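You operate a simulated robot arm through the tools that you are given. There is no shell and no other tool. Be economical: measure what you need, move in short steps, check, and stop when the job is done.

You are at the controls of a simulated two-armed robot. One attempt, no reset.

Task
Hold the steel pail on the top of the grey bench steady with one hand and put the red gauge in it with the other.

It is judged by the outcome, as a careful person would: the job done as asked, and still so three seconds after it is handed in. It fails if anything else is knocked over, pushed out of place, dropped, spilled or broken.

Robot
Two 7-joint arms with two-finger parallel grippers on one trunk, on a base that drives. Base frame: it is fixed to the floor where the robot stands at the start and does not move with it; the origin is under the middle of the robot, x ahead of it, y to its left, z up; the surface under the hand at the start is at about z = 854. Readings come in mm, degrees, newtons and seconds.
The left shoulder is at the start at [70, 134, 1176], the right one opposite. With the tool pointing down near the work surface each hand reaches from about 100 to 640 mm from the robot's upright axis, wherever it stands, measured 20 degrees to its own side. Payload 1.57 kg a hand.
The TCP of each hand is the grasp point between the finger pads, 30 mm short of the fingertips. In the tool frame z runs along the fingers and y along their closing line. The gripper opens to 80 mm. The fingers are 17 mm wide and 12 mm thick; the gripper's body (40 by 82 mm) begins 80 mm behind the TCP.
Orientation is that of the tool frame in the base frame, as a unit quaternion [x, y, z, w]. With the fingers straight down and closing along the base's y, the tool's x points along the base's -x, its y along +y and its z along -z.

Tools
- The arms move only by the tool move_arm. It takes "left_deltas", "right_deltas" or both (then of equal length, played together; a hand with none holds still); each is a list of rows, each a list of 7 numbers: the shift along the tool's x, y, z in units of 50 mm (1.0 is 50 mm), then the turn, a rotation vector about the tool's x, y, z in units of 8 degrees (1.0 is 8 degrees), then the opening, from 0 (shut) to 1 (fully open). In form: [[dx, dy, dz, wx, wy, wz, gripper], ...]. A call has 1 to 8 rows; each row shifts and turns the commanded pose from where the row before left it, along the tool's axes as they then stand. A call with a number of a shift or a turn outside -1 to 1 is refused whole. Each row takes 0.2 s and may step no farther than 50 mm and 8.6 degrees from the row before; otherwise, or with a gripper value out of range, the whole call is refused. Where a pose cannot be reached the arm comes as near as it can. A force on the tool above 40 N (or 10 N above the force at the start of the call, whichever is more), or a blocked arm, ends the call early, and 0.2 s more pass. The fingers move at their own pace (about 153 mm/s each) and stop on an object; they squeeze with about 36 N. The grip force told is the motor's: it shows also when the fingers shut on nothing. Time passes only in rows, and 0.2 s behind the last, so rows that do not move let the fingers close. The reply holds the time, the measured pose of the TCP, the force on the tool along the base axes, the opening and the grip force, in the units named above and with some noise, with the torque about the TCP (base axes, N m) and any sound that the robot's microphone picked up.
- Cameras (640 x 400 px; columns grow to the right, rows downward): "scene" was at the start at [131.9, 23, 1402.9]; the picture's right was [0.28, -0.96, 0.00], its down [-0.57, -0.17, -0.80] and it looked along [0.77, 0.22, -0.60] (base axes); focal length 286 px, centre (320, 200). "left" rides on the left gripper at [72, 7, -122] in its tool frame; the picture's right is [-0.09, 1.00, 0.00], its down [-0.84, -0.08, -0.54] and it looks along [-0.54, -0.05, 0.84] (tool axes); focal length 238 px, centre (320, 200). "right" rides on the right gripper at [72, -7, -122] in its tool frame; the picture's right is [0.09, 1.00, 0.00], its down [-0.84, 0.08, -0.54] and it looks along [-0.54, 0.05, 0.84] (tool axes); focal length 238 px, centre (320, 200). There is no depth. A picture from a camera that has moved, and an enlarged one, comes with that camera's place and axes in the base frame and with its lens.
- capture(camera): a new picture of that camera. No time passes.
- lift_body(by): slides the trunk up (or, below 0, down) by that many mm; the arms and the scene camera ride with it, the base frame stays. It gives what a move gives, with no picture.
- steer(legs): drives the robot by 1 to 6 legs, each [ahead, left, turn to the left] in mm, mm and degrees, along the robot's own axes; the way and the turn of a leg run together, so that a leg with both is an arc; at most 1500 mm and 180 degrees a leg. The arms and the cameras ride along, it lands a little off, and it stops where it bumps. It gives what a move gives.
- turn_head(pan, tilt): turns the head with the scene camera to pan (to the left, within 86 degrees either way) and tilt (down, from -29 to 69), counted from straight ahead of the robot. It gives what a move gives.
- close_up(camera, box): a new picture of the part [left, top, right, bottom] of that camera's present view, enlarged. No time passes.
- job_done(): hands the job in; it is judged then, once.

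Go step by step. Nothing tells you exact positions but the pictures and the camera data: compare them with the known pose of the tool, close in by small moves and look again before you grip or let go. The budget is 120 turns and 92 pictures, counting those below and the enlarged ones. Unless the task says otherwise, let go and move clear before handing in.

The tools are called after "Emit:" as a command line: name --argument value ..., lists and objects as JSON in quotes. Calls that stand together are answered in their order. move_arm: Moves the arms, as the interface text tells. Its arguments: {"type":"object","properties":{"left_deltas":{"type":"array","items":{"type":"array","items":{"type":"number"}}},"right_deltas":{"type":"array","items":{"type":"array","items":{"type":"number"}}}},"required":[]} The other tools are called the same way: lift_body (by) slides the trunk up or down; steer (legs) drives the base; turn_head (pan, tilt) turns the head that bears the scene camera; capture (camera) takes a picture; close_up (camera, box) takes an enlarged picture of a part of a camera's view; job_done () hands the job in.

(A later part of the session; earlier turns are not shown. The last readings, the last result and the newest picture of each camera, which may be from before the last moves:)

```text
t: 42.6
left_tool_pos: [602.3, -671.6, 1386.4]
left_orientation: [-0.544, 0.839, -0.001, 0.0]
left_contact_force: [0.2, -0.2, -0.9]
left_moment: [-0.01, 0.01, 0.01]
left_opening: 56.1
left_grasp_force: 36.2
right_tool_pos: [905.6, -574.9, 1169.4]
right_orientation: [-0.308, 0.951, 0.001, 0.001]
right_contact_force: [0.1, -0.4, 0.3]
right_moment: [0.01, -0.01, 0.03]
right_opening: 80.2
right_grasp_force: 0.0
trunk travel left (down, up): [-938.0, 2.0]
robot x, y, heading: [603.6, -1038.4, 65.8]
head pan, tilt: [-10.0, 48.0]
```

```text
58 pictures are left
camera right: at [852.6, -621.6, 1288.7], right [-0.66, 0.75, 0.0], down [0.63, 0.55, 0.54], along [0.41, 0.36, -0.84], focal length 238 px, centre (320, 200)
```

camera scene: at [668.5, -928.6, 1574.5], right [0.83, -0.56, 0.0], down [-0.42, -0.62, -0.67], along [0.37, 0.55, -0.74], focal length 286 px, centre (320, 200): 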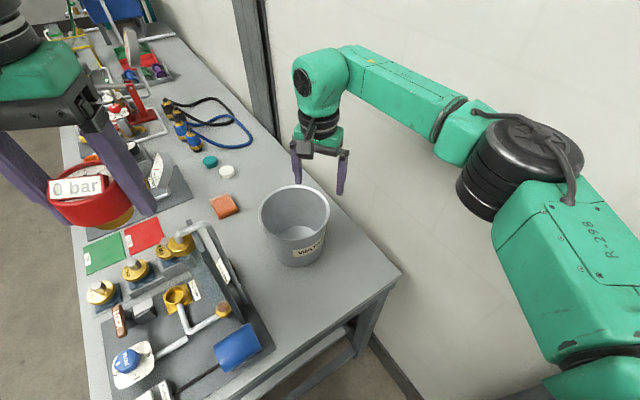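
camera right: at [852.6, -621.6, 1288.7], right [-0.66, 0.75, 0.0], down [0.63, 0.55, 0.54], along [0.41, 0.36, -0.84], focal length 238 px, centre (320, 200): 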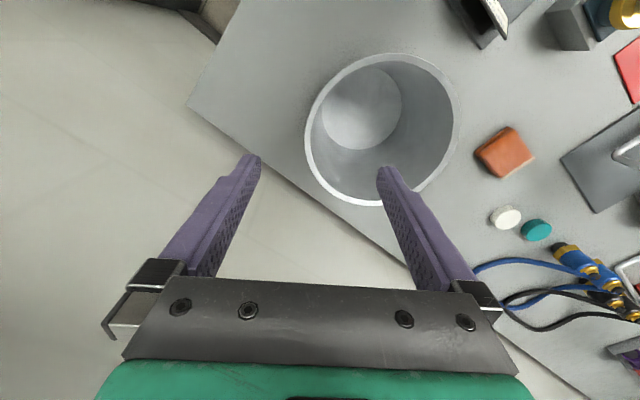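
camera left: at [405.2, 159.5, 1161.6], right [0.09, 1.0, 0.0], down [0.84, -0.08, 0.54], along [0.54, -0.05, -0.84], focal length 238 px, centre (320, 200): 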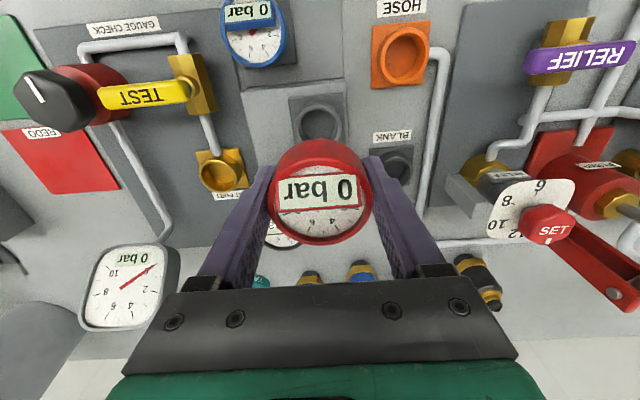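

The right hand is now rotated to the rim's radial line; the pail centre is confirmed at about [866, -521, 1030]. I'll tilt the right hand outward 12°, align with the near-right rim point and come down to just above it.

Emit:
move_arm --right_deltas '[[0, -0.36, 0, -1, 0, 0, 1], [0, 0, 0, -0.5, 0, 0, 1], [0, -0.13, 0.62, 0, 0, 0, 1], [0, -0.13, 0.62, 0, 0, 0, 1], [0, -0.13, 0.6, 0, 0, 0, 1], [0, 0, 0, 0, 0, 0, 1]]'

Emit:
capture --camera "scene"

Emit:
capture --camera "right"

```text
t: 44.0
left_tool_pos: [602.6, -670.5, 1386.9]
left_orientation: [-0.545, 0.839, -0.001, 0.001]
left_contact_force: [-0.5, 0.3, -1.8]
left_moment: [0.01, 0.0, 0.01]
left_opening: 56.2
left_grasp_force: 35.9
right_tool_pos: [914.5, -588.5, 1076.1]
right_orientation: [-0.307, 0.946, 0.101, -0.031]
right_contact_force: [-0.1, 0.9, 0.7]
right_moment: [-0.01, -0.01, -0.05]
right_opening: 79.9
right_grasp_force: 0.1
trunk travel left (down, up): [-938.0, 2.0]
robot x, y, heading: [605.8, -1039.6, 65.8]
head pan, tilt: [-10.0, 48.0]
```

```text
57 pictures are left
camera scene: at [667.9, -928.9, 1574.5], right [0.83, -0.56, 0.0], down [-0.42, -0.62, -0.67], along [0.38, 0.55, -0.74], focal length 286 px, centre (320, 200)
```

scene: 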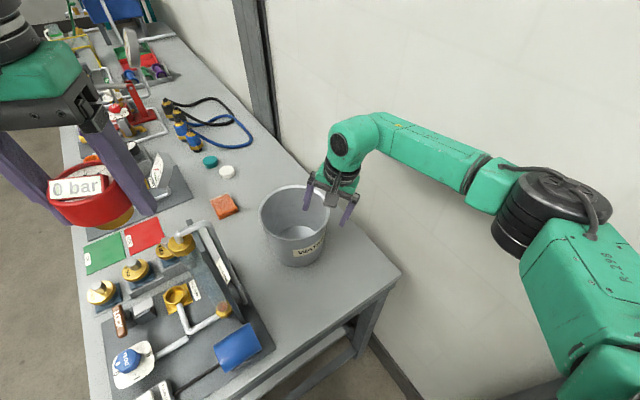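

```text
56 pictures are left
camera right: at [876.2, -656.6, 1192.7], right [-0.65, 0.73, 0.21], down [0.7, 0.46, 0.55], along [0.31, 0.5, -0.81], focal length 238 px, centre (320, 200)
```

right: 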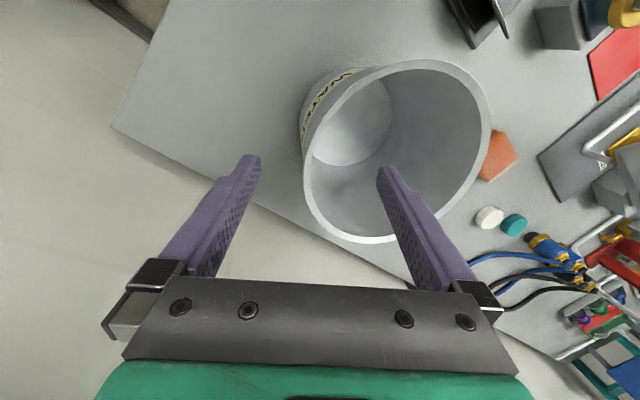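

The rim wall lies midway between the open fingers. I'll go down to about z 1021 and look.

Emit:
move_arm --right_deltas '[[0, -0.11, 0.54, 0, 0, 0, 1], [0, -0.11, 0.54, 0, 0, 0, 1], [0, 0, 0, 0, 0, 0, 1]]'

Emit:
capture --camera "right"

Emit:
close_up --camera "scene" --box '[240, 120, 400, 280]'

```text
t: 44.8
left_tool_pos: [603.3, -671.1, 1386.1]
left_orientation: [-0.545, 0.839, -0.001, 0.0]
left_contact_force: [0.2, 0.3, -1.3]
left_moment: [-0.02, 0.01, -0.01]
left_opening: 56.1
left_grasp_force: 36.0
right_tool_pos: [916.1, -587.1, 1019.3]
right_orientation: [-0.306, 0.946, 0.101, -0.031]
right_contact_force: [0.4, 0.1, -0.1]
right_moment: [0.0, -0.01, 0.03]
right_opening: 80.2
right_grasp_force: 0.1
trunk travel left (down, up): [-938.0, 2.0]
robot x, y, heading: [604.6, -1038.6, 65.9]
head pan, tilt: [-10.0, 48.0]
```

```text
55 pictures are left
camera right: at [876.4, -655.4, 1137.0], right [-0.65, 0.73, 0.21], down [0.7, 0.46, 0.55], along [0.31, 0.5, -0.81], focal length 238 px, centre (320, 200)
```

right: 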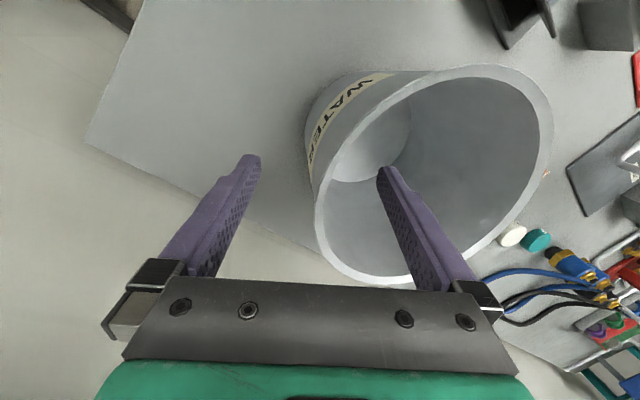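

```text
2.50 times, centred on (320, 200) of scene
camera zoom: at [668.1, -929.4, 1574.6], right [0.83, -0.56, 0.0], down [-0.42, -0.62, -0.67], along [0.37, 0.55, -0.74], focal length 716 px, centre (320, 200)
```

zoom: 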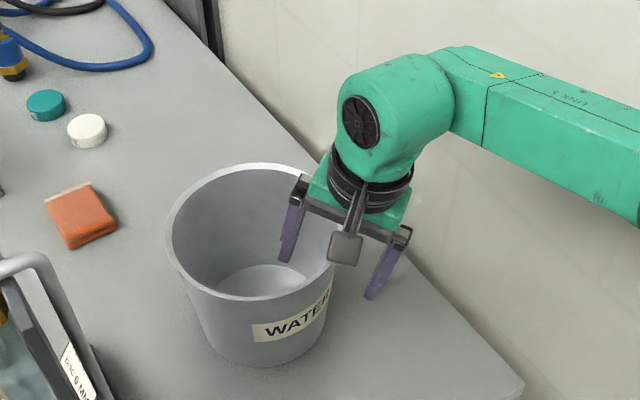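

The TCP projects right onto the wall, and the closing line is square to it. I'll close the right gripper.

Emit:
move_arm --right_deltas '[[0, -0.04, 0, 0, 0, 0, 0.6], [0, 0, 0, 0, 0, 0, 0.35], [0, 0, 0, 0, 0, 0, 0.15], [0, 0, 0, 0, 0, 0, 0], [0, 0, 0, 0, 0, 0, 0], [0, 0, 0, 0, 0, 0, 0]]'

Emit:
capture --camera "right"

Emit:
capture --camera "scene"

```text
t: 46.2
left_tool_pos: [602.2, -672.2, 1386.8]
left_orientation: [-0.545, 0.838, -0.001, 0.0]
left_contact_force: [0.4, -0.7, -1.3]
left_moment: [-0.01, 0.03, -0.02]
left_opening: 56.0
left_grasp_force: 36.2
right_tool_pos: [917.1, -590.1, 1020.9]
right_orientation: [-0.306, 0.946, 0.101, -0.031]
right_contact_force: [-1.4, 0.6, 4.1]
right_moment: [-0.04, 0.34, -0.06]
right_opening: 7.2
right_grasp_force: 26.7
trunk travel left (down, up): [-938.0, 2.0]
robot x, y, heading: [605.7, -1040.9, 65.9]
head pan, tilt: [-10.0, 48.0]
```

```text
53 pictures are left
camera right: at [877.7, -657.5, 1137.0], right [-0.65, 0.73, 0.21], down [0.7, 0.46, 0.55], along [0.31, 0.5, -0.81], focal length 238 px, centre (320, 200)
```

right: 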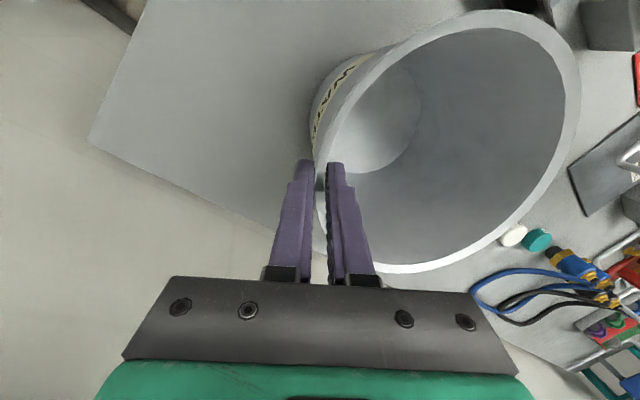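

```text
52 pictures are left
camera scene: at [667.8, -929.6, 1574.6], right [0.83, -0.56, 0.0], down [-0.42, -0.62, -0.67], along [0.38, 0.55, -0.74], focal length 286 px, centre (320, 200)
```

scene: 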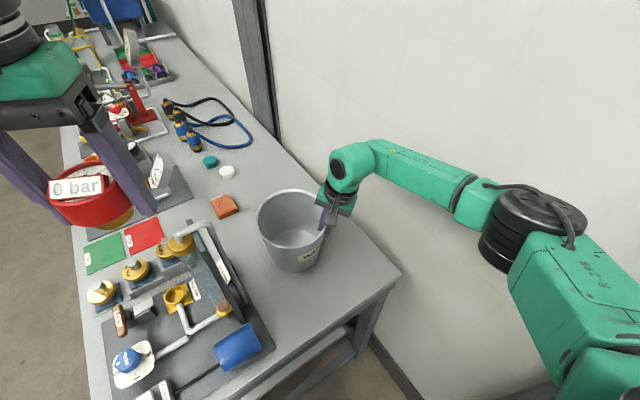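

The pail looks a touch tilted by the grip. I'll look closer.

Emit:
close_up --camera "scene" --box '[240, 120, 400, 280]'

```text
2.50 times, centred on (320, 200) of scene
camera zoom: at [667.8, -929.6, 1574.6], right [0.83, -0.56, 0.0], down [-0.42, -0.62, -0.67], along [0.38, 0.55, -0.74], focal length 716 px, centre (320, 200)
```

zoom: 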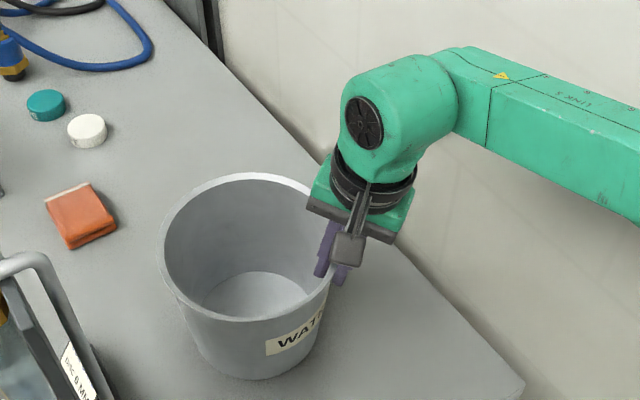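

The grip tilted the pail by roughly 4–5°, because my tool tilt exceeds the wall's taper. I'll turn the hand back gently while holding, so that the pail sits flat, and check.

Emit:
move_arm --right_deltas '[[0, 0, 0, 0.2, 0, 0, 0], [0, 0, 0, 0.2, 0, 0, 0], [0, 0, 0, 0.2, 0, 0, 0], [0, 0, 0, 0, 0, 0, 0]]'

Emit:
close_up --camera "scene" --box '[240, 120, 400, 280]'

```text
t: 47.2
left_tool_pos: [601.2, -671.3, 1386.7]
left_orientation: [-0.544, 0.839, 0.0, 0.001]
left_contact_force: [-0.2, 0.2, -1.6]
left_moment: [0.0, 0.0, 0.03]
left_opening: 56.1
left_grasp_force: 35.5
right_tool_pos: [916.9, -590.4, 1020.5]
right_orientation: [-0.307, 0.949, 0.061, -0.018]
right_contact_force: [-1.2, 3.6, 6.3]
right_moment: [0.34, 0.61, -0.19]
right_opening: 7.6
right_grasp_force: 27.1
trunk travel left (down, up): [-938.0, 2.0]
robot x, y, heading: [606.7, -1040.2, 65.8]
head pan, tilt: [-10.0, 48.0]
```

```text
2.50 times, centred on (320, 200) of scene
camera zoom: at [667.4, -929.6, 1574.6], right [0.83, -0.56, 0.0], down [-0.42, -0.62, -0.67], along [0.38, 0.55, -0.74], focal length 716 px, centre (320, 200)
```

zoom: 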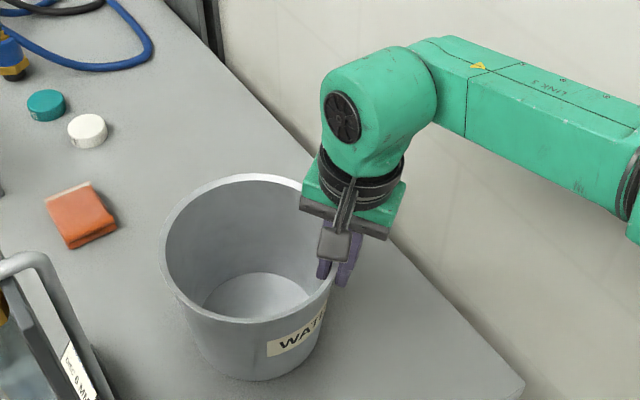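

Emit:
capture --camera "right"

Emit:
capture --camera "left"

```text
49 pictures are left
camera right: at [871.6, -650.5, 1139.1], right [-0.65, 0.75, 0.13], down [0.67, 0.49, 0.55], along [0.35, 0.45, -0.82], focal length 238 px, centre (320, 200)
```

right: 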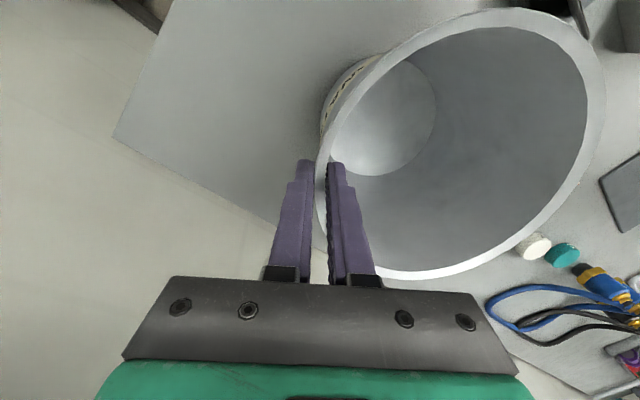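

```text
48 pictures are left
camera left: at [565.3, -735.5, 1507.9], right [-0.87, 0.49, 0.0], down [0.41, 0.73, 0.54], along [0.27, 0.47, -0.84], focal length 238 px, centre (320, 200)
```

left: 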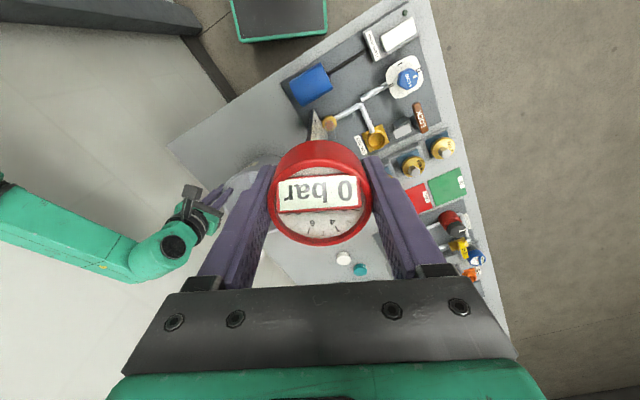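

The rim centre shifted to about [856, -539], so the pail leans some 4–5° toward me about its near bottom edge. Moving the hand inward about 15 mm should stand it upright again and relieve the moment.

Emit:
move_arm --right_deltas '[[0, 0.1, 0, 0, 0, 0, 0], [0, 0.1, 0, 0, 0, 0, 0], [0, 0, 0, 0, 0, 0, 0]]'

Emit:
close_up --camera "scene" --box '[240, 120, 400, 280]'

```text
t: 48.0
left_tool_pos: [602.9, -673.1, 1387.7]
left_orientation: [-0.544, 0.839, 0.0, 0.001]
left_contact_force: [-0.3, 0.3, -1.9]
left_moment: [-0.03, -0.03, -0.01]
left_opening: 56.2
left_grasp_force: 36.1
right_tool_pos: [913.4, -584.1, 1021.1]
right_orientation: [-0.307, 0.949, 0.063, -0.018]
right_contact_force: [5.1, -1.3, 11.7]
right_moment: [-0.22, 0.33, -0.04]
right_opening: 7.5
right_grasp_force: 26.3
trunk travel left (down, up): [-938.0, 2.0]
robot x, y, heading: [605.1, -1039.1, 65.8]
head pan, tilt: [-10.0, 48.0]
```

```text
2.50 times, centred on (320, 200) of scene
camera zoom: at [669.1, -932.1, 1574.7], right [0.83, -0.56, 0.0], down [-0.42, -0.61, -0.67], along [0.37, 0.56, -0.74], focal length 716 px, centre (320, 200)
```

zoom: 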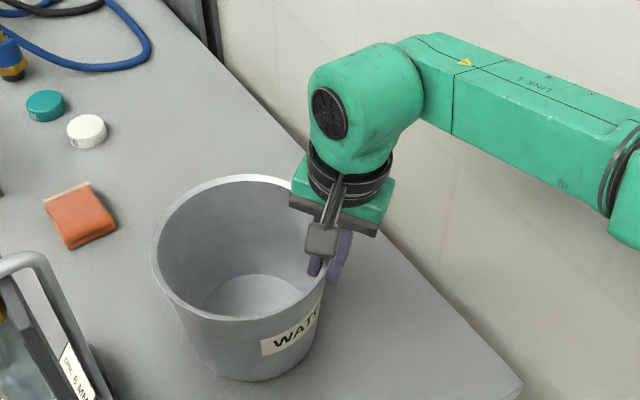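

It's hard to tell a lean from a slide. I'll open the fingers slightly so that the pail settles flat, then look at where it really stands.

Emit:
move_arm --right_deltas '[[0, 0, 0, 0, 0, 0, 0.15], [0, 0, 0, 0, 0, 0, 0.25], [0, 0, 0, 0, 0, 0, 0.4], [0, 0, 0, 0, 0, 0, 0.4]]'

Emit:
close_up --camera "scene" --box '[240, 120, 400, 280]'

Emit:
capture --camera "right"

```text
t: 49.0
left_tool_pos: [602.6, -670.0, 1387.2]
left_orientation: [-0.545, 0.839, -0.001, 0.0]
left_contact_force: [-0.9, 0.7, -1.2]
left_moment: [0.01, 0.01, 0.03]
left_opening: 56.2
left_grasp_force: 35.3
right_tool_pos: [911.2, -582.3, 1021.2]
right_orientation: [-0.308, 0.949, 0.061, -0.019]
right_contact_force: [0.3, 0.0, -0.6]
right_moment: [0.0, -0.01, 0.02]
right_opening: 32.2
right_grasp_force: 0.1
trunk travel left (down, up): [-938.0, 2.0]
robot x, y, heading: [608.8, -1037.5, 66.0]
head pan, tilt: [-10.0, 48.0]
```

```text
2.50 times, centred on (320, 200) of scene
camera zoom: at [668.3, -928.6, 1574.5], right [0.83, -0.56, 0.0], down [-0.42, -0.62, -0.67], along [0.37, 0.55, -0.74], focal length 716 px, centre (320, 200)
```

zoom: 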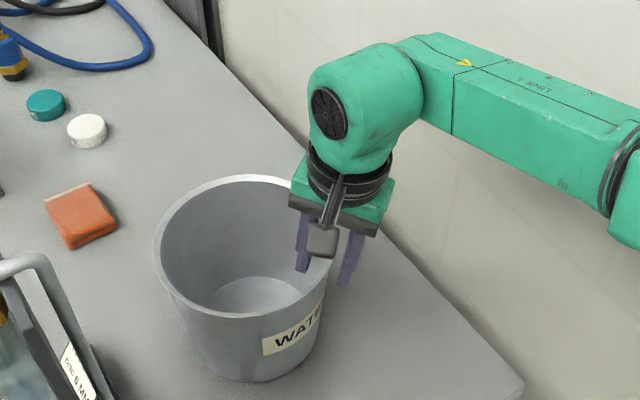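

```text
45 pictures are left
camera right: at [866.2, -642.2, 1139.4], right [-0.65, 0.75, 0.13], down [0.67, 0.5, 0.55], along [0.35, 0.44, -0.83], focal length 238 px, centre (320, 200)
```

right: 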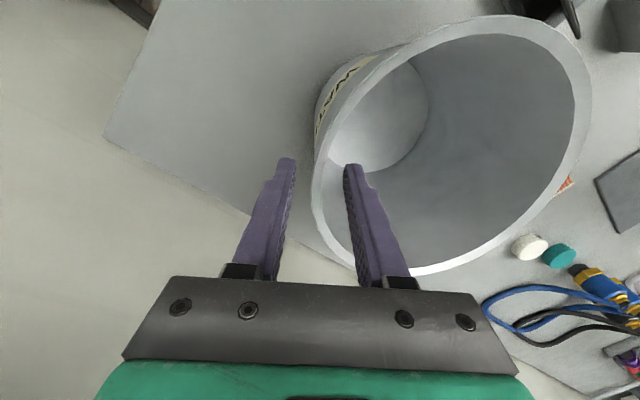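

The pail stands flat; the first closing had just slid it about 20 mm. The wall is now centred and my tilt matches the taper, so I'll close again.

Emit:
move_arm --right_deltas '[[0, -0.04, 0, 0, 0, 0, 0.3], [0, 0, 0, 0, 0, 0, 0.2], [0, 0, 0, 0, 0, 0, 0.12], [0, 0, 0, 0, 0, 0, 0.06], [0, 0, 0, 0, 0, 0, 0.02], [0, 0, 0, 0, 0, 0, 0]]'

Emit:
close_up --camera "scene" --box '[240, 120, 400, 280]'

```text
t: 50.4
left_tool_pos: [602.5, -672.1, 1387.5]
left_orientation: [-0.545, 0.839, 0.0, 0.0]
left_contact_force: [0.4, 0.6, -1.9]
left_moment: [0.01, 0.02, 0.03]
left_opening: 56.6
left_grasp_force: 35.9
right_tool_pos: [911.5, -584.4, 1020.4]
right_orientation: [-0.307, 0.95, 0.062, -0.019]
right_contact_force: [0.3, 0.4, 1.9]
right_moment: [-0.24, 0.35, -0.02]
right_opening: 6.6
right_grasp_force: 26.0
trunk travel left (down, up): [-938.0, 2.0]
robot x, y, heading: [604.1, -1041.1, 66.1]
head pan, tilt: [-10.0, 48.0]
```

```text
2.50 times, centred on (320, 200) of scene
camera zoom: at [668.3, -929.5, 1574.6], right [0.83, -0.56, 0.0], down [-0.42, -0.62, -0.67], along [0.37, 0.55, -0.74], focal length 716 px, centre (320, 200)
```

zoom: 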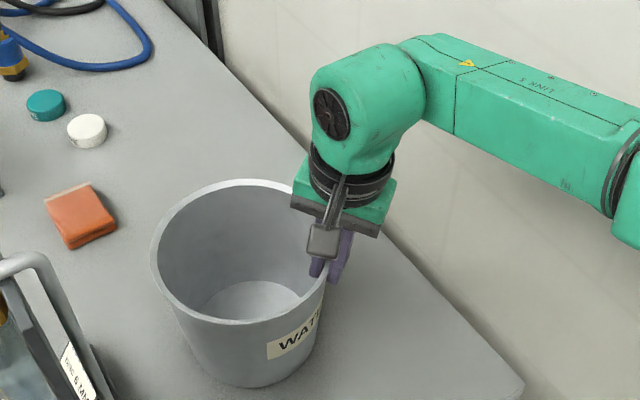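

The pail is firmly held and level; its centre is now about [838, -539]. Next I'll bring the left hand with the gauge to the right, well clear of the column, and turn it so that its closing line runs across the free side of the pail.

Emit:
move_arm --left_deltas '[[0, -0.7, 0.4, 0, 0, 0, 0.3], [0, -0.7, 0.4, 0, 0, 0, 0.3], [0, -0.7, 0.4, 0, 0, 0, 0.3], [0, -0.7, 0.4, 0, 0, 0, 0.3], [0, 0, 0, 0, 0, 0, 0.3]]'

Emit:
move_arm --left_deltas '[[0, 0, 0, 0, 0, 1, 0.3], [0, 0, 0, 0, 0, 1, 0.3], [0, 0, 0, 0, 0, 1, 0.3], [0, 0, 0, 0, 0, 1, 0.3], [0, 0, 0, 0, 0, 1, 0.3], [0, 0, 0, 0, 0, 1, 0.3], [0, 0, 0, 0, 0, 1, 0.3], [0, 0, 0, 0, 0, 0, 0.3]]'

Emit:
capture --camera "scene"

Emit:
capture --camera "left"

```text
t: 51.6
left_tool_pos: [714.6, -719.3, 1314.8]
left_orientation: [-0.545, 0.838, 0.0, 0.001]
left_contact_force: [-0.4, 0.8, -1.9]
left_moment: [-0.01, -0.03, 0.01]
left_opening: 56.2
left_grasp_force: 36.2
left hand out of reach, approached as far as the arm can: row 4
right_tool_pos: [913.6, -585.5, 1020.6]
right_orientation: [-0.307, 0.95, 0.062, -0.018]
right_contact_force: [1.9, -0.1, 2.3]
right_moment: [0.05, 0.18, -0.11]
right_opening: 6.4
right_grasp_force: 26.1
trunk travel left (down, up): [-938.0, 2.0]
robot x, y, heading: [604.0, -1035.5, 66.2]
head pan, tilt: [-10.0, 48.0]
```

```text
t: 53.4
left_tool_pos: [715.4, -720.4, 1316.6]
left_orientation: [-0.086, 0.996, 0.0, 0.0]
left_contact_force: [0.3, 0.4, -1.2]
left_moment: [0.01, -0.02, -0.01]
left_opening: 56.0
left_grasp_force: 36.1
right_tool_pos: [913.0, -584.5, 1020.3]
right_orientation: [-0.306, 0.95, 0.06, -0.019]
right_contact_force: [2.2, 0.0, 0.8]
right_moment: [0.09, 0.03, -0.12]
right_opening: 6.2
right_grasp_force: 25.8
trunk travel left (down, up): [-938.0, 2.0]
robot x, y, heading: [609.2, -1038.3, 66.1]
head pan, tilt: [-10.0, 48.0]
```

```text
43 pictures are left
camera scene: at [669.2, -929.8, 1574.5], right [0.83, -0.56, 0.0], down [-0.42, -0.62, -0.67], along [0.37, 0.55, -0.74], focal length 286 px, centre (320, 200)
```

scene: 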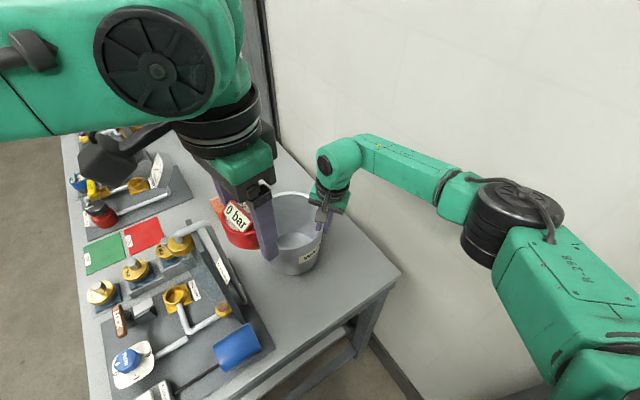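

```text
42 pictures are left
camera left: at [642.4, -727.2, 1437.6], right [-0.08, 1.0, 0.0], down [0.84, 0.07, 0.54], along [0.54, 0.04, -0.84], focal length 238 px, centre (320, 200)
```

left: 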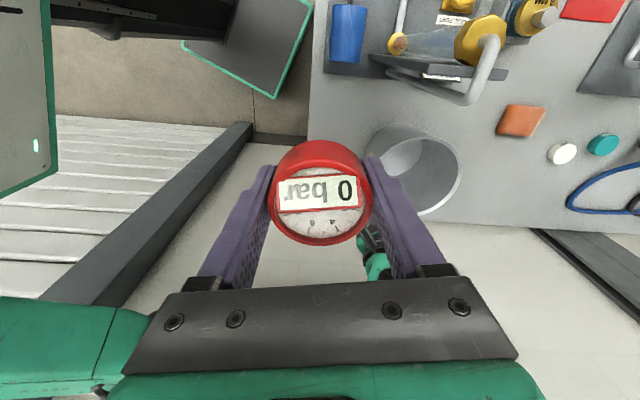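

The left hand has turned well, with its camera away from the right gripper. I'll now carry the gauge over the pail at height.

Emit:
move_arm --left_deltas '[[-0.42, 0.54, 0.3, 0, 0, 0, 0.3], [-0.42, 0.54, 0.3, 0, 0, 0, 0.3], [-0.42, 0.54, 0.3, 0, 0, 0, 0.3], [-0.42, 0.54, 0.3, 0, 0, 0, 0.3], [-0.42, 0.54, 0.3, 0, 0, 0, 0.3], [-0.42, 0.54, 0.3, 0, 0, 0, 0.3], [0, 0, 0, 0, 0, 0, 0.3]]'

Emit:
capture --camera "scene"

Emit:
capture --camera "left"

Emit:
capture --camera "right"

```text
t: 55.0
left_tool_pos: [713.2, -556.3, 1231.5]
left_orientation: [-0.087, 0.996, 0.0, 0.001]
left_contact_force: [0.2, -0.6, -1.7]
left_moment: [0.01, -0.01, 0.01]
left_opening: 56.7
left_grasp_force: 36.2
left hand out of reach, approached as far as the arm can: row 1, 2, 3, 4, 5, 6
right_tool_pos: [913.5, -584.5, 1019.0]
right_orientation: [-0.307, 0.95, 0.061, -0.018]
right_contact_force: [0.8, 0.6, 1.2]
right_moment: [-0.08, 0.2, 0.03]
right_opening: 6.0
right_grasp_force: 26.0
trunk travel left (down, up): [-938.0, 2.0]
robot x, y, heading: [605.8, -1038.2, 65.7]
head pan, tilt: [-10.0, 48.0]
```

```text
41 pictures are left
camera scene: at [669.1, -929.6, 1574.5], right [0.83, -0.56, 0.0], down [-0.42, -0.62, -0.67], along [0.37, 0.55, -0.74], focal length 286 px, centre (320, 200)
```

scene: 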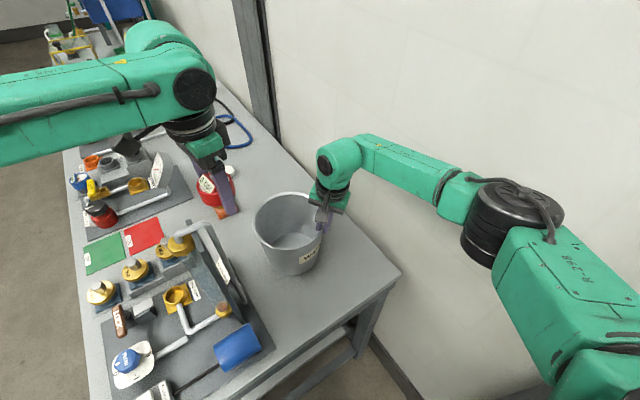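

```text
40 pictures are left
camera left: at [640.7, -563.7, 1352.1], right [-0.08, 1.0, 0.0], down [0.84, 0.07, 0.54], along [0.54, 0.04, -0.84], focal length 238 px, centre (320, 200)
```

left: 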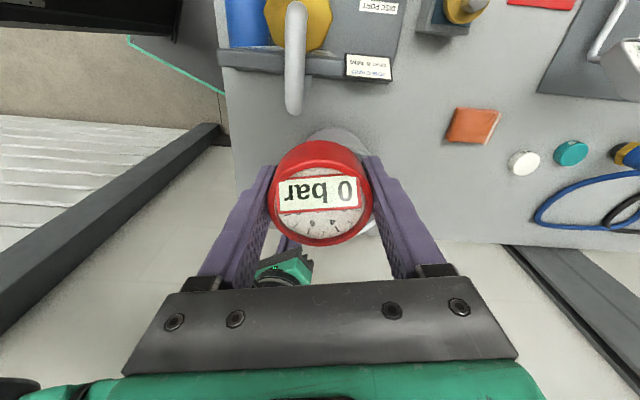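

```text
39 pictures are left
camera right: at [867.9, -644.3, 1139.3], right [-0.65, 0.75, 0.13], down [0.67, 0.5, 0.55], along [0.35, 0.44, -0.83], focal length 238 px, centre (320, 200)
```

right: 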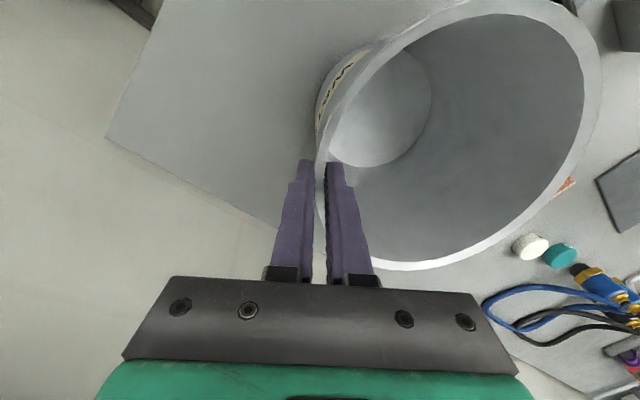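

The left hand stalled short at [713, -556], close to the spout — the wrist turn likely runs into a joint limit. I'll raise it first and turn the wrist partly back.

Emit:
move_arm --left_deltas '[[0, 0, -0.8, 0, 0, 0, 0.3], [0, 0, 0, 0, 0, -1, 0.3], [0, 0, 0, 0, 0, -1, 0.3], [0, 0, 0, 0, 0, -1, 0.3], [0, 0, 0, 0, 0, 0, 0.3]]'

Emit:
capture --camera "left"

```text
t: 56.2
left_tool_pos: [710.8, -557.5, 1270.9]
left_orientation: [-0.294, 0.956, 0.0, 0.0]
left_contact_force: [0.4, 0.1, -1.5]
left_moment: [-0.01, 0.03, 0.0]
left_opening: 56.2
left_grasp_force: 36.1
left hand out of reach, approached as far as the arm can: row 1
right_tool_pos: [912.7, -584.3, 1020.1]
right_orientation: [-0.308, 0.949, 0.06, -0.02]
right_contact_force: [1.5, -1.7, -0.2]
right_moment: [0.08, 0.0, -0.03]
right_opening: 6.2
right_grasp_force: 25.5
trunk travel left (down, up): [-938.0, 2.0]
robot x, y, heading: [607.6, -1039.2, 66.1]
head pan, tilt: [-10.0, 48.0]
```

```text
38 pictures are left
camera left: at [647.3, -593.4, 1392.3], right [-0.48, 0.88, 0.0], down [0.74, 0.41, 0.54], along [0.48, 0.26, -0.84], focal length 238 px, centre (320, 200)
```

left: 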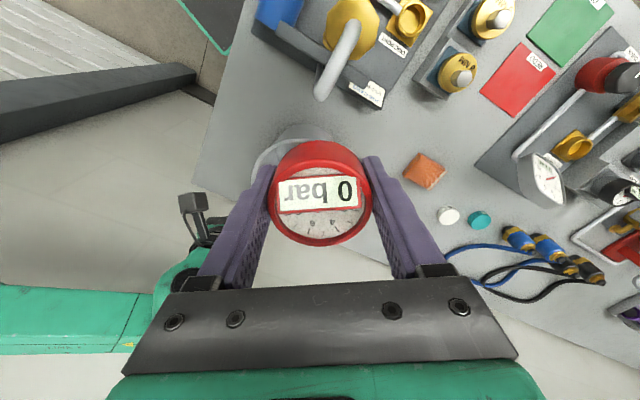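

Emit:
move_arm --left_deltas '[[-0.62, -0.28, 0, 0, 0, 0, 0.3], [-0.62, -0.28, 0, 0, 0, 0, 0.3], [-0.62, -0.28, 0, 0, 0, 0, 0.3], [0, 0, 0, 0, 0, 0, 0.3]]'

Emit:
capture --camera "scene"

```text
t: 57.2
left_tool_pos: [715.2, -566.7, 1265.9]
left_orientation: [-0.293, 0.956, 0.0, 0.0]
left_contact_force: [-0.4, -0.8, -1.2]
left_moment: [0.0, 0.0, 0.01]
left_opening: 56.1
left_grasp_force: 36.2
left hand out of reach, approached as far as the arm can: row 1, 2, 3
right_tool_pos: [912.4, -583.8, 1019.5]
right_orientation: [-0.308, 0.949, 0.061, -0.019]
right_contact_force: [0.7, -1.3, 0.7]
right_moment: [0.04, 0.09, -0.02]
right_opening: 6.2
right_grasp_force: 25.8
trunk travel left (down, up): [-938.0, 2.0]
robot x, y, heading: [603.3, -1038.3, 65.9]
head pan, tilt: [-10.0, 48.0]
```

```text
37 pictures are left
camera scene: at [668.9, -929.6, 1574.5], right [0.83, -0.56, 0.0], down [-0.42, -0.62, -0.67], along [0.37, 0.55, -0.74], focal length 286 px, centre (320, 200)
```

scene: 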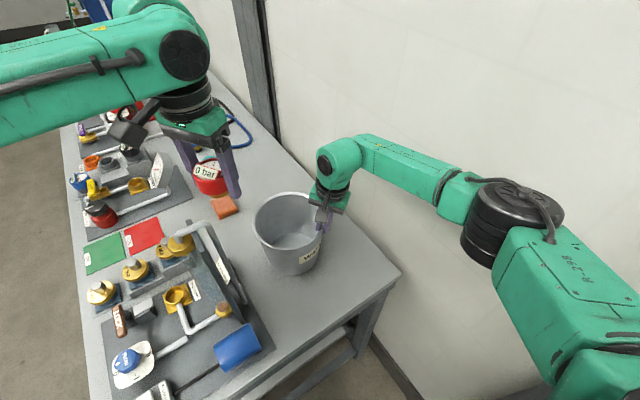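

The limit isn't the wrist but how far the left arm can cross inward at this height; lower down should be better. I'll back out south of the column, come down there over the free bench corner and approach the pail from the near side.

Emit:
move_arm --left_deltas '[[0.33, -0.85, 0, 0, 0, 0, 0.3], [0.33, -0.85, 0, 0, 0, 0, 0.3], [0.33, -0.85, 0, 0, 0, 0, 0.3], [0, 0, 0.9, 0, 0, 0, 0.3], [0, 0, 0.9, 0, 0, 0, 0.3], [0, 0, 0.9, 0, 0, 0, 0.3], [0, 0, 0, 0, 0, 0, 0.3]]'

Emit:
capture --camera "scene"

Emit:
capture --camera "left"

```text
t: 58.8
left_tool_pos: [711.6, -674.2, 1133.2]
left_orientation: [-0.292, 0.956, -0.001, 0.002]
left_contact_force: [1.2, 1.0, -2.0]
left_moment: [0.01, -0.01, -0.02]
left_opening: 56.1
left_grasp_force: 36.2
left hand out of reach, approached as far as the arm can: row 2, 3, 5, 6
right_tool_pos: [913.6, -584.3, 1020.6]
right_orientation: [-0.306, 0.95, 0.061, -0.019]
right_contact_force: [0.1, -2.0, 0.0]
right_moment: [0.05, 0.01, -0.07]
right_opening: 6.2
right_grasp_force: 26.4
trunk travel left (down, up): [-938.0, 2.0]
robot x, y, heading: [605.8, -1040.5, 65.8]
head pan, tilt: [-10.0, 48.0]
```

```text
36 pictures are left
camera scene: at [669.2, -929.7, 1574.5], right [0.83, -0.56, 0.0], down [-0.42, -0.62, -0.67], along [0.37, 0.55, -0.74], focal length 286 px, centre (320, 200)
```

scene: 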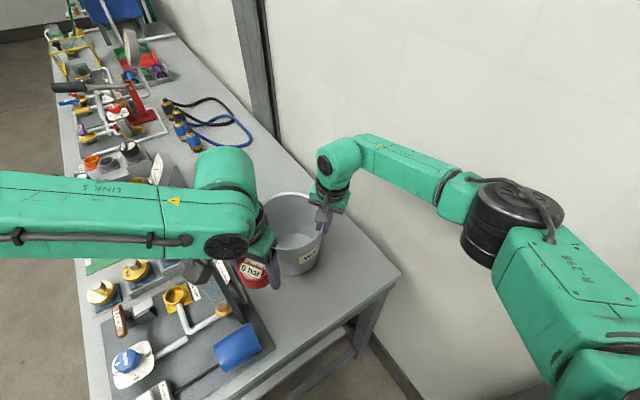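

```text
35 pictures are left
camera left: at [648.8, -709.5, 1254.5], right [-0.48, 0.88, 0.0], down [0.74, 0.4, 0.54], along [0.48, 0.26, -0.84], focal length 238 px, centre (320, 200)
```

left: 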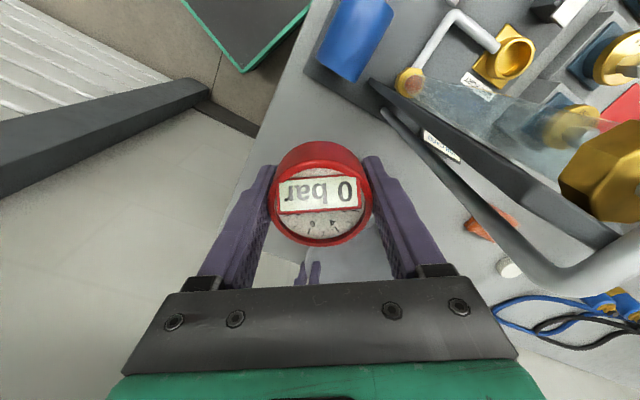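

Both reach limits so far came with the left wrist turned clockwise. I'll test whether turning it back to straight gives more inward reach here.

Emit:
move_arm --left_deltas '[[0, 0, 0, 0, 0, -1, 0.3], [0, 0, 0, 0, 0, -1, 0.3], [0, 0, 0, 0, 0, -1, 0.3], [0, 0, 0, 0, 0, -1, 0.3], [0, -0.6, 0, 0, 0, 0, 0.3], [0, -0.6, 0, 0, 0, 0, 0.3], [0, 0, 0, 0, 0, 0, 0.3]]'

```text
t: 60.4
left_tool_pos: [716.4, -695.1, 1149.9]
left_orientation: [-0.545, 0.839, 0.0, -0.001]
left_contact_force: [0.5, -0.5, -2.0]
left_moment: [0.03, 0.02, 0.01]
left_opening: 56.1
left_grasp_force: 35.7
left hand out of reach, approached as far as the arm can: row 5, 6
right_tool_pos: [912.3, -585.3, 1020.3]
right_orientation: [-0.307, 0.95, 0.06, -0.018]
right_contact_force: [1.1, -1.0, -1.0]
right_moment: [0.11, 0.04, -0.04]
right_opening: 6.4
right_grasp_force: 26.3
trunk travel left (down, up): [-938.0, 2.0]
robot x, y, heading: [604.9, -1044.4, 66.0]
head pan, tilt: [-10.0, 48.0]
```

The left arm can't cross far enough inward, and its forearm would pass right over the sight-glass. The safe way is to swap hands: set the gauge down on the free bench corner with the left, pick it up with the right, and hold the pail's left rim with the left. First I'll look at the gauge's underside and the free corner.

Emit:
capture --camera "right"

Emit:
close_up --camera "scene" --box '[160, 200, 400, 400]'

```text
34 pictures are left
camera right: at [867.7, -644.4, 1139.4], right [-0.65, 0.75, 0.13], down [0.67, 0.5, 0.55], along [0.35, 0.44, -0.83], focal length 238 px, centre (320, 200)
```

right: 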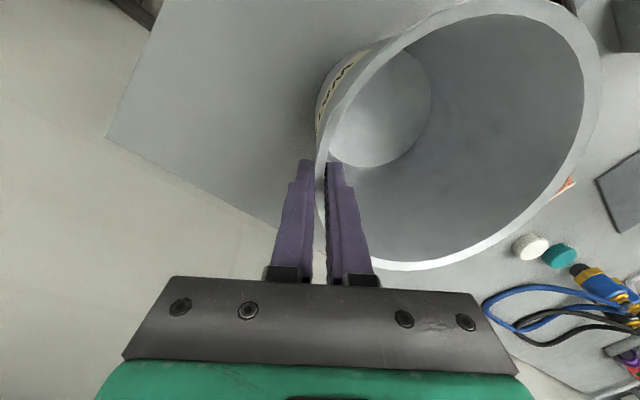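

```text
2.00 times, centred on (280, 300) of scene
camera zoom: at [668.9, -929.7, 1574.5], right [0.83, -0.56, 0.0], down [-0.42, -0.62, -0.67], along [0.37, 0.55, -0.74], focal length 572 px, centre (400, 0)
```

zoom: 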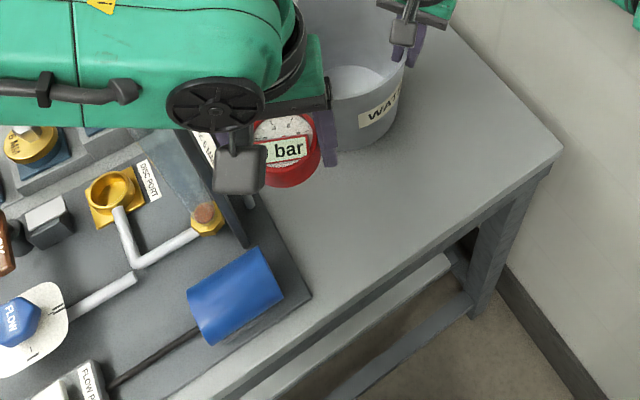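

The corner right of the black plate (x > 690) is free. I'll release the pail and raise both hands.

Emit:
move_arm --right_deltas '[[0, 0, 0, 0, 0, 0, 0.2], [0, 0, 0, 0, 0, 0, 0.5], [0, 0, 0, 0, 0, 0, 0.7], [0, 0, -0.8, 0, 0, 0, 0.7], [0, 0, -0.9, 0, 0, 0, 0.7], [0, 0, -0.9, 0, 0, 0, 0.7], [0, 0, -0.9, 0, 0, 0, 0.7], [0, 0, -0.9, 0, 0, 0, 0.7]]' --left_deltas '[[0, 0, 0, 0, 0, 0, 0.3], [0, 0, 0, 0, 0, 0, 0.3], [0, 0, -0.5, 0, 0, 0, 0.3], [0, 0, -0.5, 0, 0, 0, 0.3], [0, 0, -0.5, 0, 0, 0, 0.3], [0, 0, 0, 0, 0, 0, 0.3], [0, 0, 0, 0, 0, 0, 0.3], [0, 0, 0, 0, 0, 0, 0.3]]'

Emit:
capture --camera "scene"

```text
t: 62.2
left_tool_pos: [716.4, -695.9, 1223.5]
left_orientation: [-0.545, 0.839, -0.001, 0.0]
left_contact_force: [-0.2, -0.3, -1.3]
left_moment: [0.0, -0.01, -0.02]
left_opening: 56.1
left_grasp_force: 36.1
right_tool_pos: [929.3, -609.8, 1239.4]
right_orientation: [-0.308, 0.949, 0.062, -0.018]
right_contact_force: [0.1, -0.1, 1.1]
right_moment: [0.02, -0.02, 0.0]
right_opening: 55.6
right_grasp_force: 0.0
trunk travel left (down, up): [-938.0, 2.0]
robot x, y, heading: [605.2, -1041.4, 65.8]
head pan, tilt: [-10.0, 48.0]
```

```text
32 pictures are left
camera scene: at [667.9, -930.5, 1574.6], right [0.83, -0.56, 0.0], down [-0.42, -0.62, -0.67], along [0.38, 0.55, -0.74], focal length 286 px, centre (320, 200)
```

scene: 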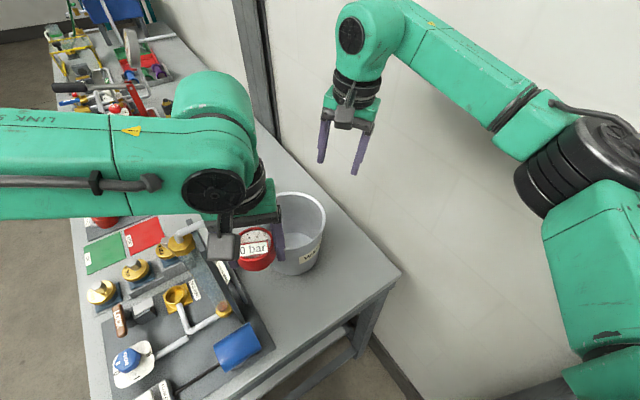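

Both hands are clear and the pail is standing undisturbed. I'll back off 80 mm and turn right 20° so that the left hand can reach the free corner.

Emit:
steer --legs '[[-80, 0, 0], [0, 0, -20]]'

Emit:
turn_head --pan 15 --tilt 48

Emit:
capture --camera "scene"

```text
t: 64.3
left_tool_pos: [790.7, -821.3, 1223.5]
left_orientation: [-0.393, 0.92, -0.003, 0.001]
left_contact_force: [0.4, 1.0, -1.1]
left_moment: [0.01, -0.03, 0.02]
left_opening: 56.3
left_grasp_force: 36.1
right_tool_pos: [1019.1, -812.2, 1239.0]
right_orientation: [-0.14, 0.988, 0.062, -0.006]
right_contact_force: [-0.6, -0.4, 0.3]
right_moment: [-0.03, 0.0, -0.01]
right_opening: 56.1
right_grasp_force: 0.0
trunk travel left (down, up): [-938.0, 2.0]
robot x, y, heading: [572.6, -1115.6, 46.1]
head pan, tilt: [-10.0, 48.0]
```

```text
t: 65.2
left_tool_pos: [789.7, -822.9, 1224.8]
left_orientation: [-0.392, 0.92, -0.002, 0.0]
left_contact_force: [0.8, 0.1, -1.7]
left_moment: [0.01, 0.01, 0.0]
left_opening: 56.3
left_grasp_force: 35.9
right_tool_pos: [1018.8, -812.2, 1238.6]
right_orientation: [-0.14, 0.988, 0.062, -0.006]
right_contact_force: [0.1, 0.6, 0.1]
right_moment: [-0.01, -0.03, 0.03]
right_opening: 56.0
right_grasp_force: 0.0
trunk travel left (down, up): [-938.0, 2.0]
robot x, y, heading: [578.3, -1113.3, 46.2]
head pan, tilt: [15.0, 48.0]
```

```text
31 pictures are left
camera scene: at [639.0, -1003.0, 1574.4], right [0.88, -0.48, 0.0], down [-0.36, -0.65, -0.67], along [0.33, 0.58, -0.74], focal length 286 px, centre (320, 200)
```

scene: 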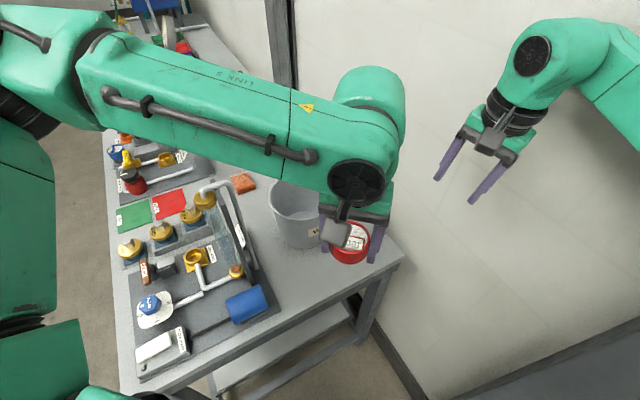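

I'll move the gauge over the free corner at about [790, -688] and come part-way down.

Emit:
move_arm --left_deltas '[[-0.49, 0.47, 0.3, 0, 0, 0, 0.3], [-0.49, 0.47, 0.5, 0, 0, 0, 0.3], [-0.49, 0.47, 0.5, 0, 0, 0, 0.3], [-0.49, 0.47, 0.5, 0, 0, 0, 0.3], [0, 0, 0.9, 0, 0, 0, 0.3], [0, 0, 0.9, 0, 0, 0, 0.3], [0, 0, 0, 0, 0, 0, 0.3]]'

Emit:
capture --camera "scene"

Emit:
capture --camera "left"

```text
t: 66.8
left_tool_pos: [775.9, -685.1, 1049.8]
left_orientation: [-0.392, 0.92, -0.003, 0.002]
left_contact_force: [-0.5, 0.3, -2.4]
left_moment: [0.02, -0.02, -0.01]
left_opening: 56.4
left_grasp_force: 35.8
left hand out of reach, approached as far as the arm can: row 6
right_tool_pos: [1020.5, -812.5, 1240.2]
right_orientation: [-0.139, 0.988, 0.061, -0.006]
right_contact_force: [0.0, -0.3, -1.0]
right_moment: [-0.01, 0.0, 0.0]
right_opening: 55.9
right_grasp_force: 0.0
trunk travel left (down, up): [-938.0, 2.0]
robot x, y, heading: [571.3, -1115.2, 45.8]
head pan, tilt: [15.0, 48.0]
```

```text
30 pictures are left
camera scene: at [638.8, -1003.1, 1574.5], right [0.88, -0.48, 0.0], down [-0.36, -0.65, -0.67], along [0.33, 0.58, -0.74], focal length 286 px, centre (320, 200)
```

scene: 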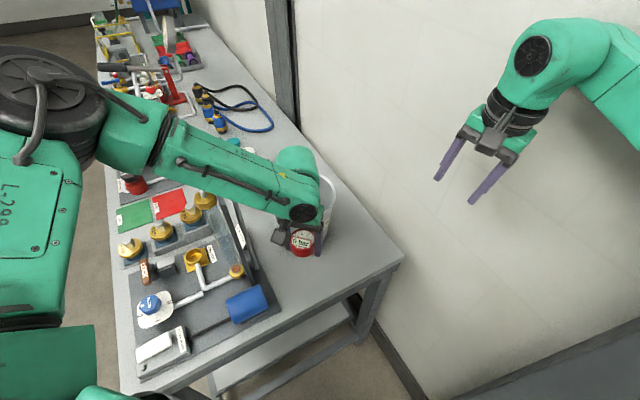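

```text
29 pictures are left
camera left: at [719.8, -732.6, 1171.8], right [-0.66, 0.76, -0.01], down [0.63, 0.55, 0.54], along [0.41, 0.35, -0.84], focal length 238 px, centre (320, 200)
```

left: 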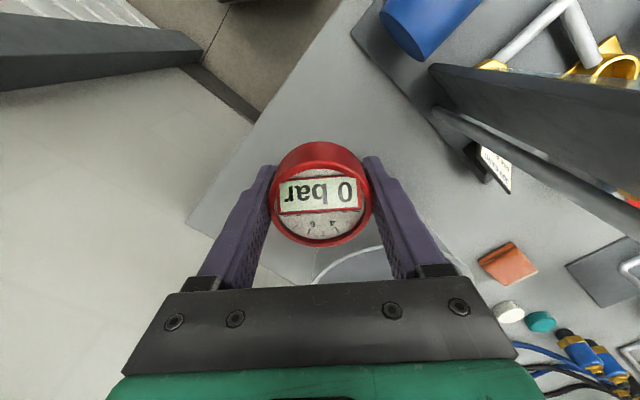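

The left arm can't get lower here. A better stance is further back and more to the right, where the free corner lies in the left arm's natural sector and its forearm stays well south of the column. I'll raise the left hand, retract the right and drive there.

Emit:
move_arm --left_deltas '[[0, 0, -0.8, 0, 0, 0, 0.3], [0, 0, -0.8, 0, 0, 0, 0.3], [0, 0, -0.8, 0, 0, 0, 0.3], [0, 0, 0, 0, 0, 0, 0.3], [0, 0, 0, 0, 0, 0, 0.3]]' --right_deltas '[[0.69, -0.4, 0, 0, 0, 0, 1], [0.69, -0.4, 0, 0, 0, 0, 1], [0.69, -0.4, 0, 0, 0, 0, 1], [0.69, -0.4, 0, 0, 0, 0, 1], [0.6, -0.3, 0, 0, 0, 0, 1]]'

Emit:
steer --legs '[[-27, -94, -6]]'

```text
t: 68.0
left_tool_pos: [772.6, -687.2, 1173.0]
left_orientation: [-0.392, 0.92, -0.004, 0.002]
left_contact_force: [0.1, -0.1, -1.1]
left_moment: [0.0, 0.01, 0.0]
left_opening: 56.3
left_grasp_force: 36.3
right_tool_pos: [880.2, -952.8, 1228.3]
right_orientation: [-0.138, 0.989, 0.061, -0.004]
right_contact_force: [0.5, -0.7, 0.3]
right_moment: [0.0, 0.01, 0.01]
right_opening: 80.0
right_grasp_force: 0.0
trunk travel left (down, up): [-938.0, 2.0]
robot x, y, heading: [575.7, -1110.1, 46.1]
head pan, tilt: [15.0, 48.0]
```

```text
t: 69.1
left_tool_pos: [836.0, -793.7, 1175.4]
left_orientation: [-0.343, 0.939, -0.008, 0.012]
left_contact_force: [-0.1, 0.0, -1.7]
left_moment: [0.02, 0.01, -0.01]
left_opening: 56.4
left_grasp_force: 35.9
right_tool_pos: [912.9, -1066.8, 1234.8]
right_orientation: [-0.087, 0.994, 0.059, 0.01]
right_contact_force: [0.5, -0.7, -0.1]
right_moment: [-0.02, 0.02, 0.02]
right_opening: 80.1
right_grasp_force: 0.0
trunk travel left (down, up): [-938.0, 2.0]
robot x, y, heading: [616.8, -1197.6, 40.1]
head pan, tilt: [15.0, 48.0]
```

Emit:
move_arm --left_deltas '[[-0.21, 0.73, 0, 0, 0, 0, 0.3], [-0.21, 0.73, 0, 0, 0, 0, 0.3], [-0.21, 0.73, 0, 0, 0, 0, 0.3], [0, 0, 0.9, 0, 0, 0, 0.3], [0, 0, 0.9, 0, 0, 0, 0.3], [0, 0, 0.9, 0, 0, 0, 0.3], [0, 0, 0.9, 0, 0, 0, 0.3], [0, 0, 0, 0, 0, 0, 0.3]]'

Emit:
capture --camera "scene"

Emit:
capture --camera "left"

```text
t: 71.1
left_tool_pos: [785.9, -692.9, 1003.0]
left_orientation: [-0.343, 0.939, -0.009, 0.013]
left_contact_force: [0.1, 0.0, -1.7]
left_moment: [-0.02, -0.03, -0.01]
left_opening: 56.3
left_grasp_force: 36.0
left hand out of reach, approached as far as the arm can: row 7
right_tool_pos: [914.2, -1067.2, 1235.0]
right_orientation: [-0.087, 0.994, 0.061, 0.01]
right_contact_force: [-0.2, 0.8, 0.2]
right_moment: [0.03, -0.03, 0.02]
right_opening: 79.9
right_grasp_force: 0.1
trunk travel left (down, up): [-938.0, 2.0]
robot x, y, heading: [616.2, -1198.9, 39.8]
head pan, tilt: [15.0, 48.0]
stopped in row 8 (left hand): the arm was blocked; the commanded pose is now the measured one
```

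```text
28 pictures are left
camera scene: at [656.3, -1091.7, 1575.7], right [0.82, -0.57, 0.03], down [-0.41, -0.61, -0.68], along [0.4, 0.54, -0.74], focal length 286 px, centre (320, 200)
```

scene: 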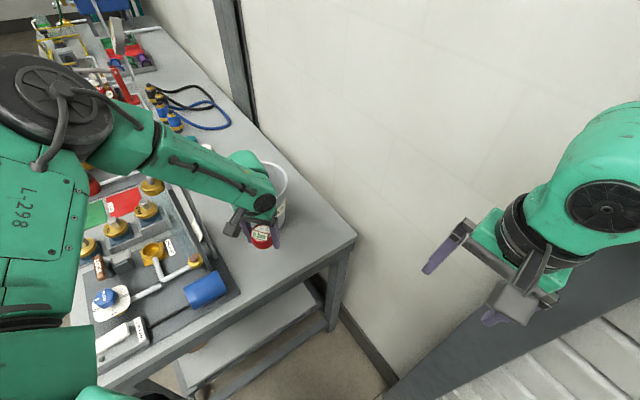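

```text
27 pictures are left
camera left: at [723.1, -733.6, 1123.8], right [-0.57, 0.82, -0.02], down [0.67, 0.48, 0.56], along [0.47, 0.3, -0.83], focal length 238 px, centre (320, 200)
```

left: 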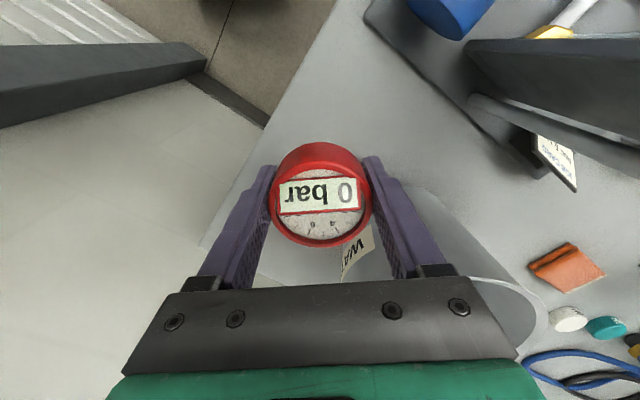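

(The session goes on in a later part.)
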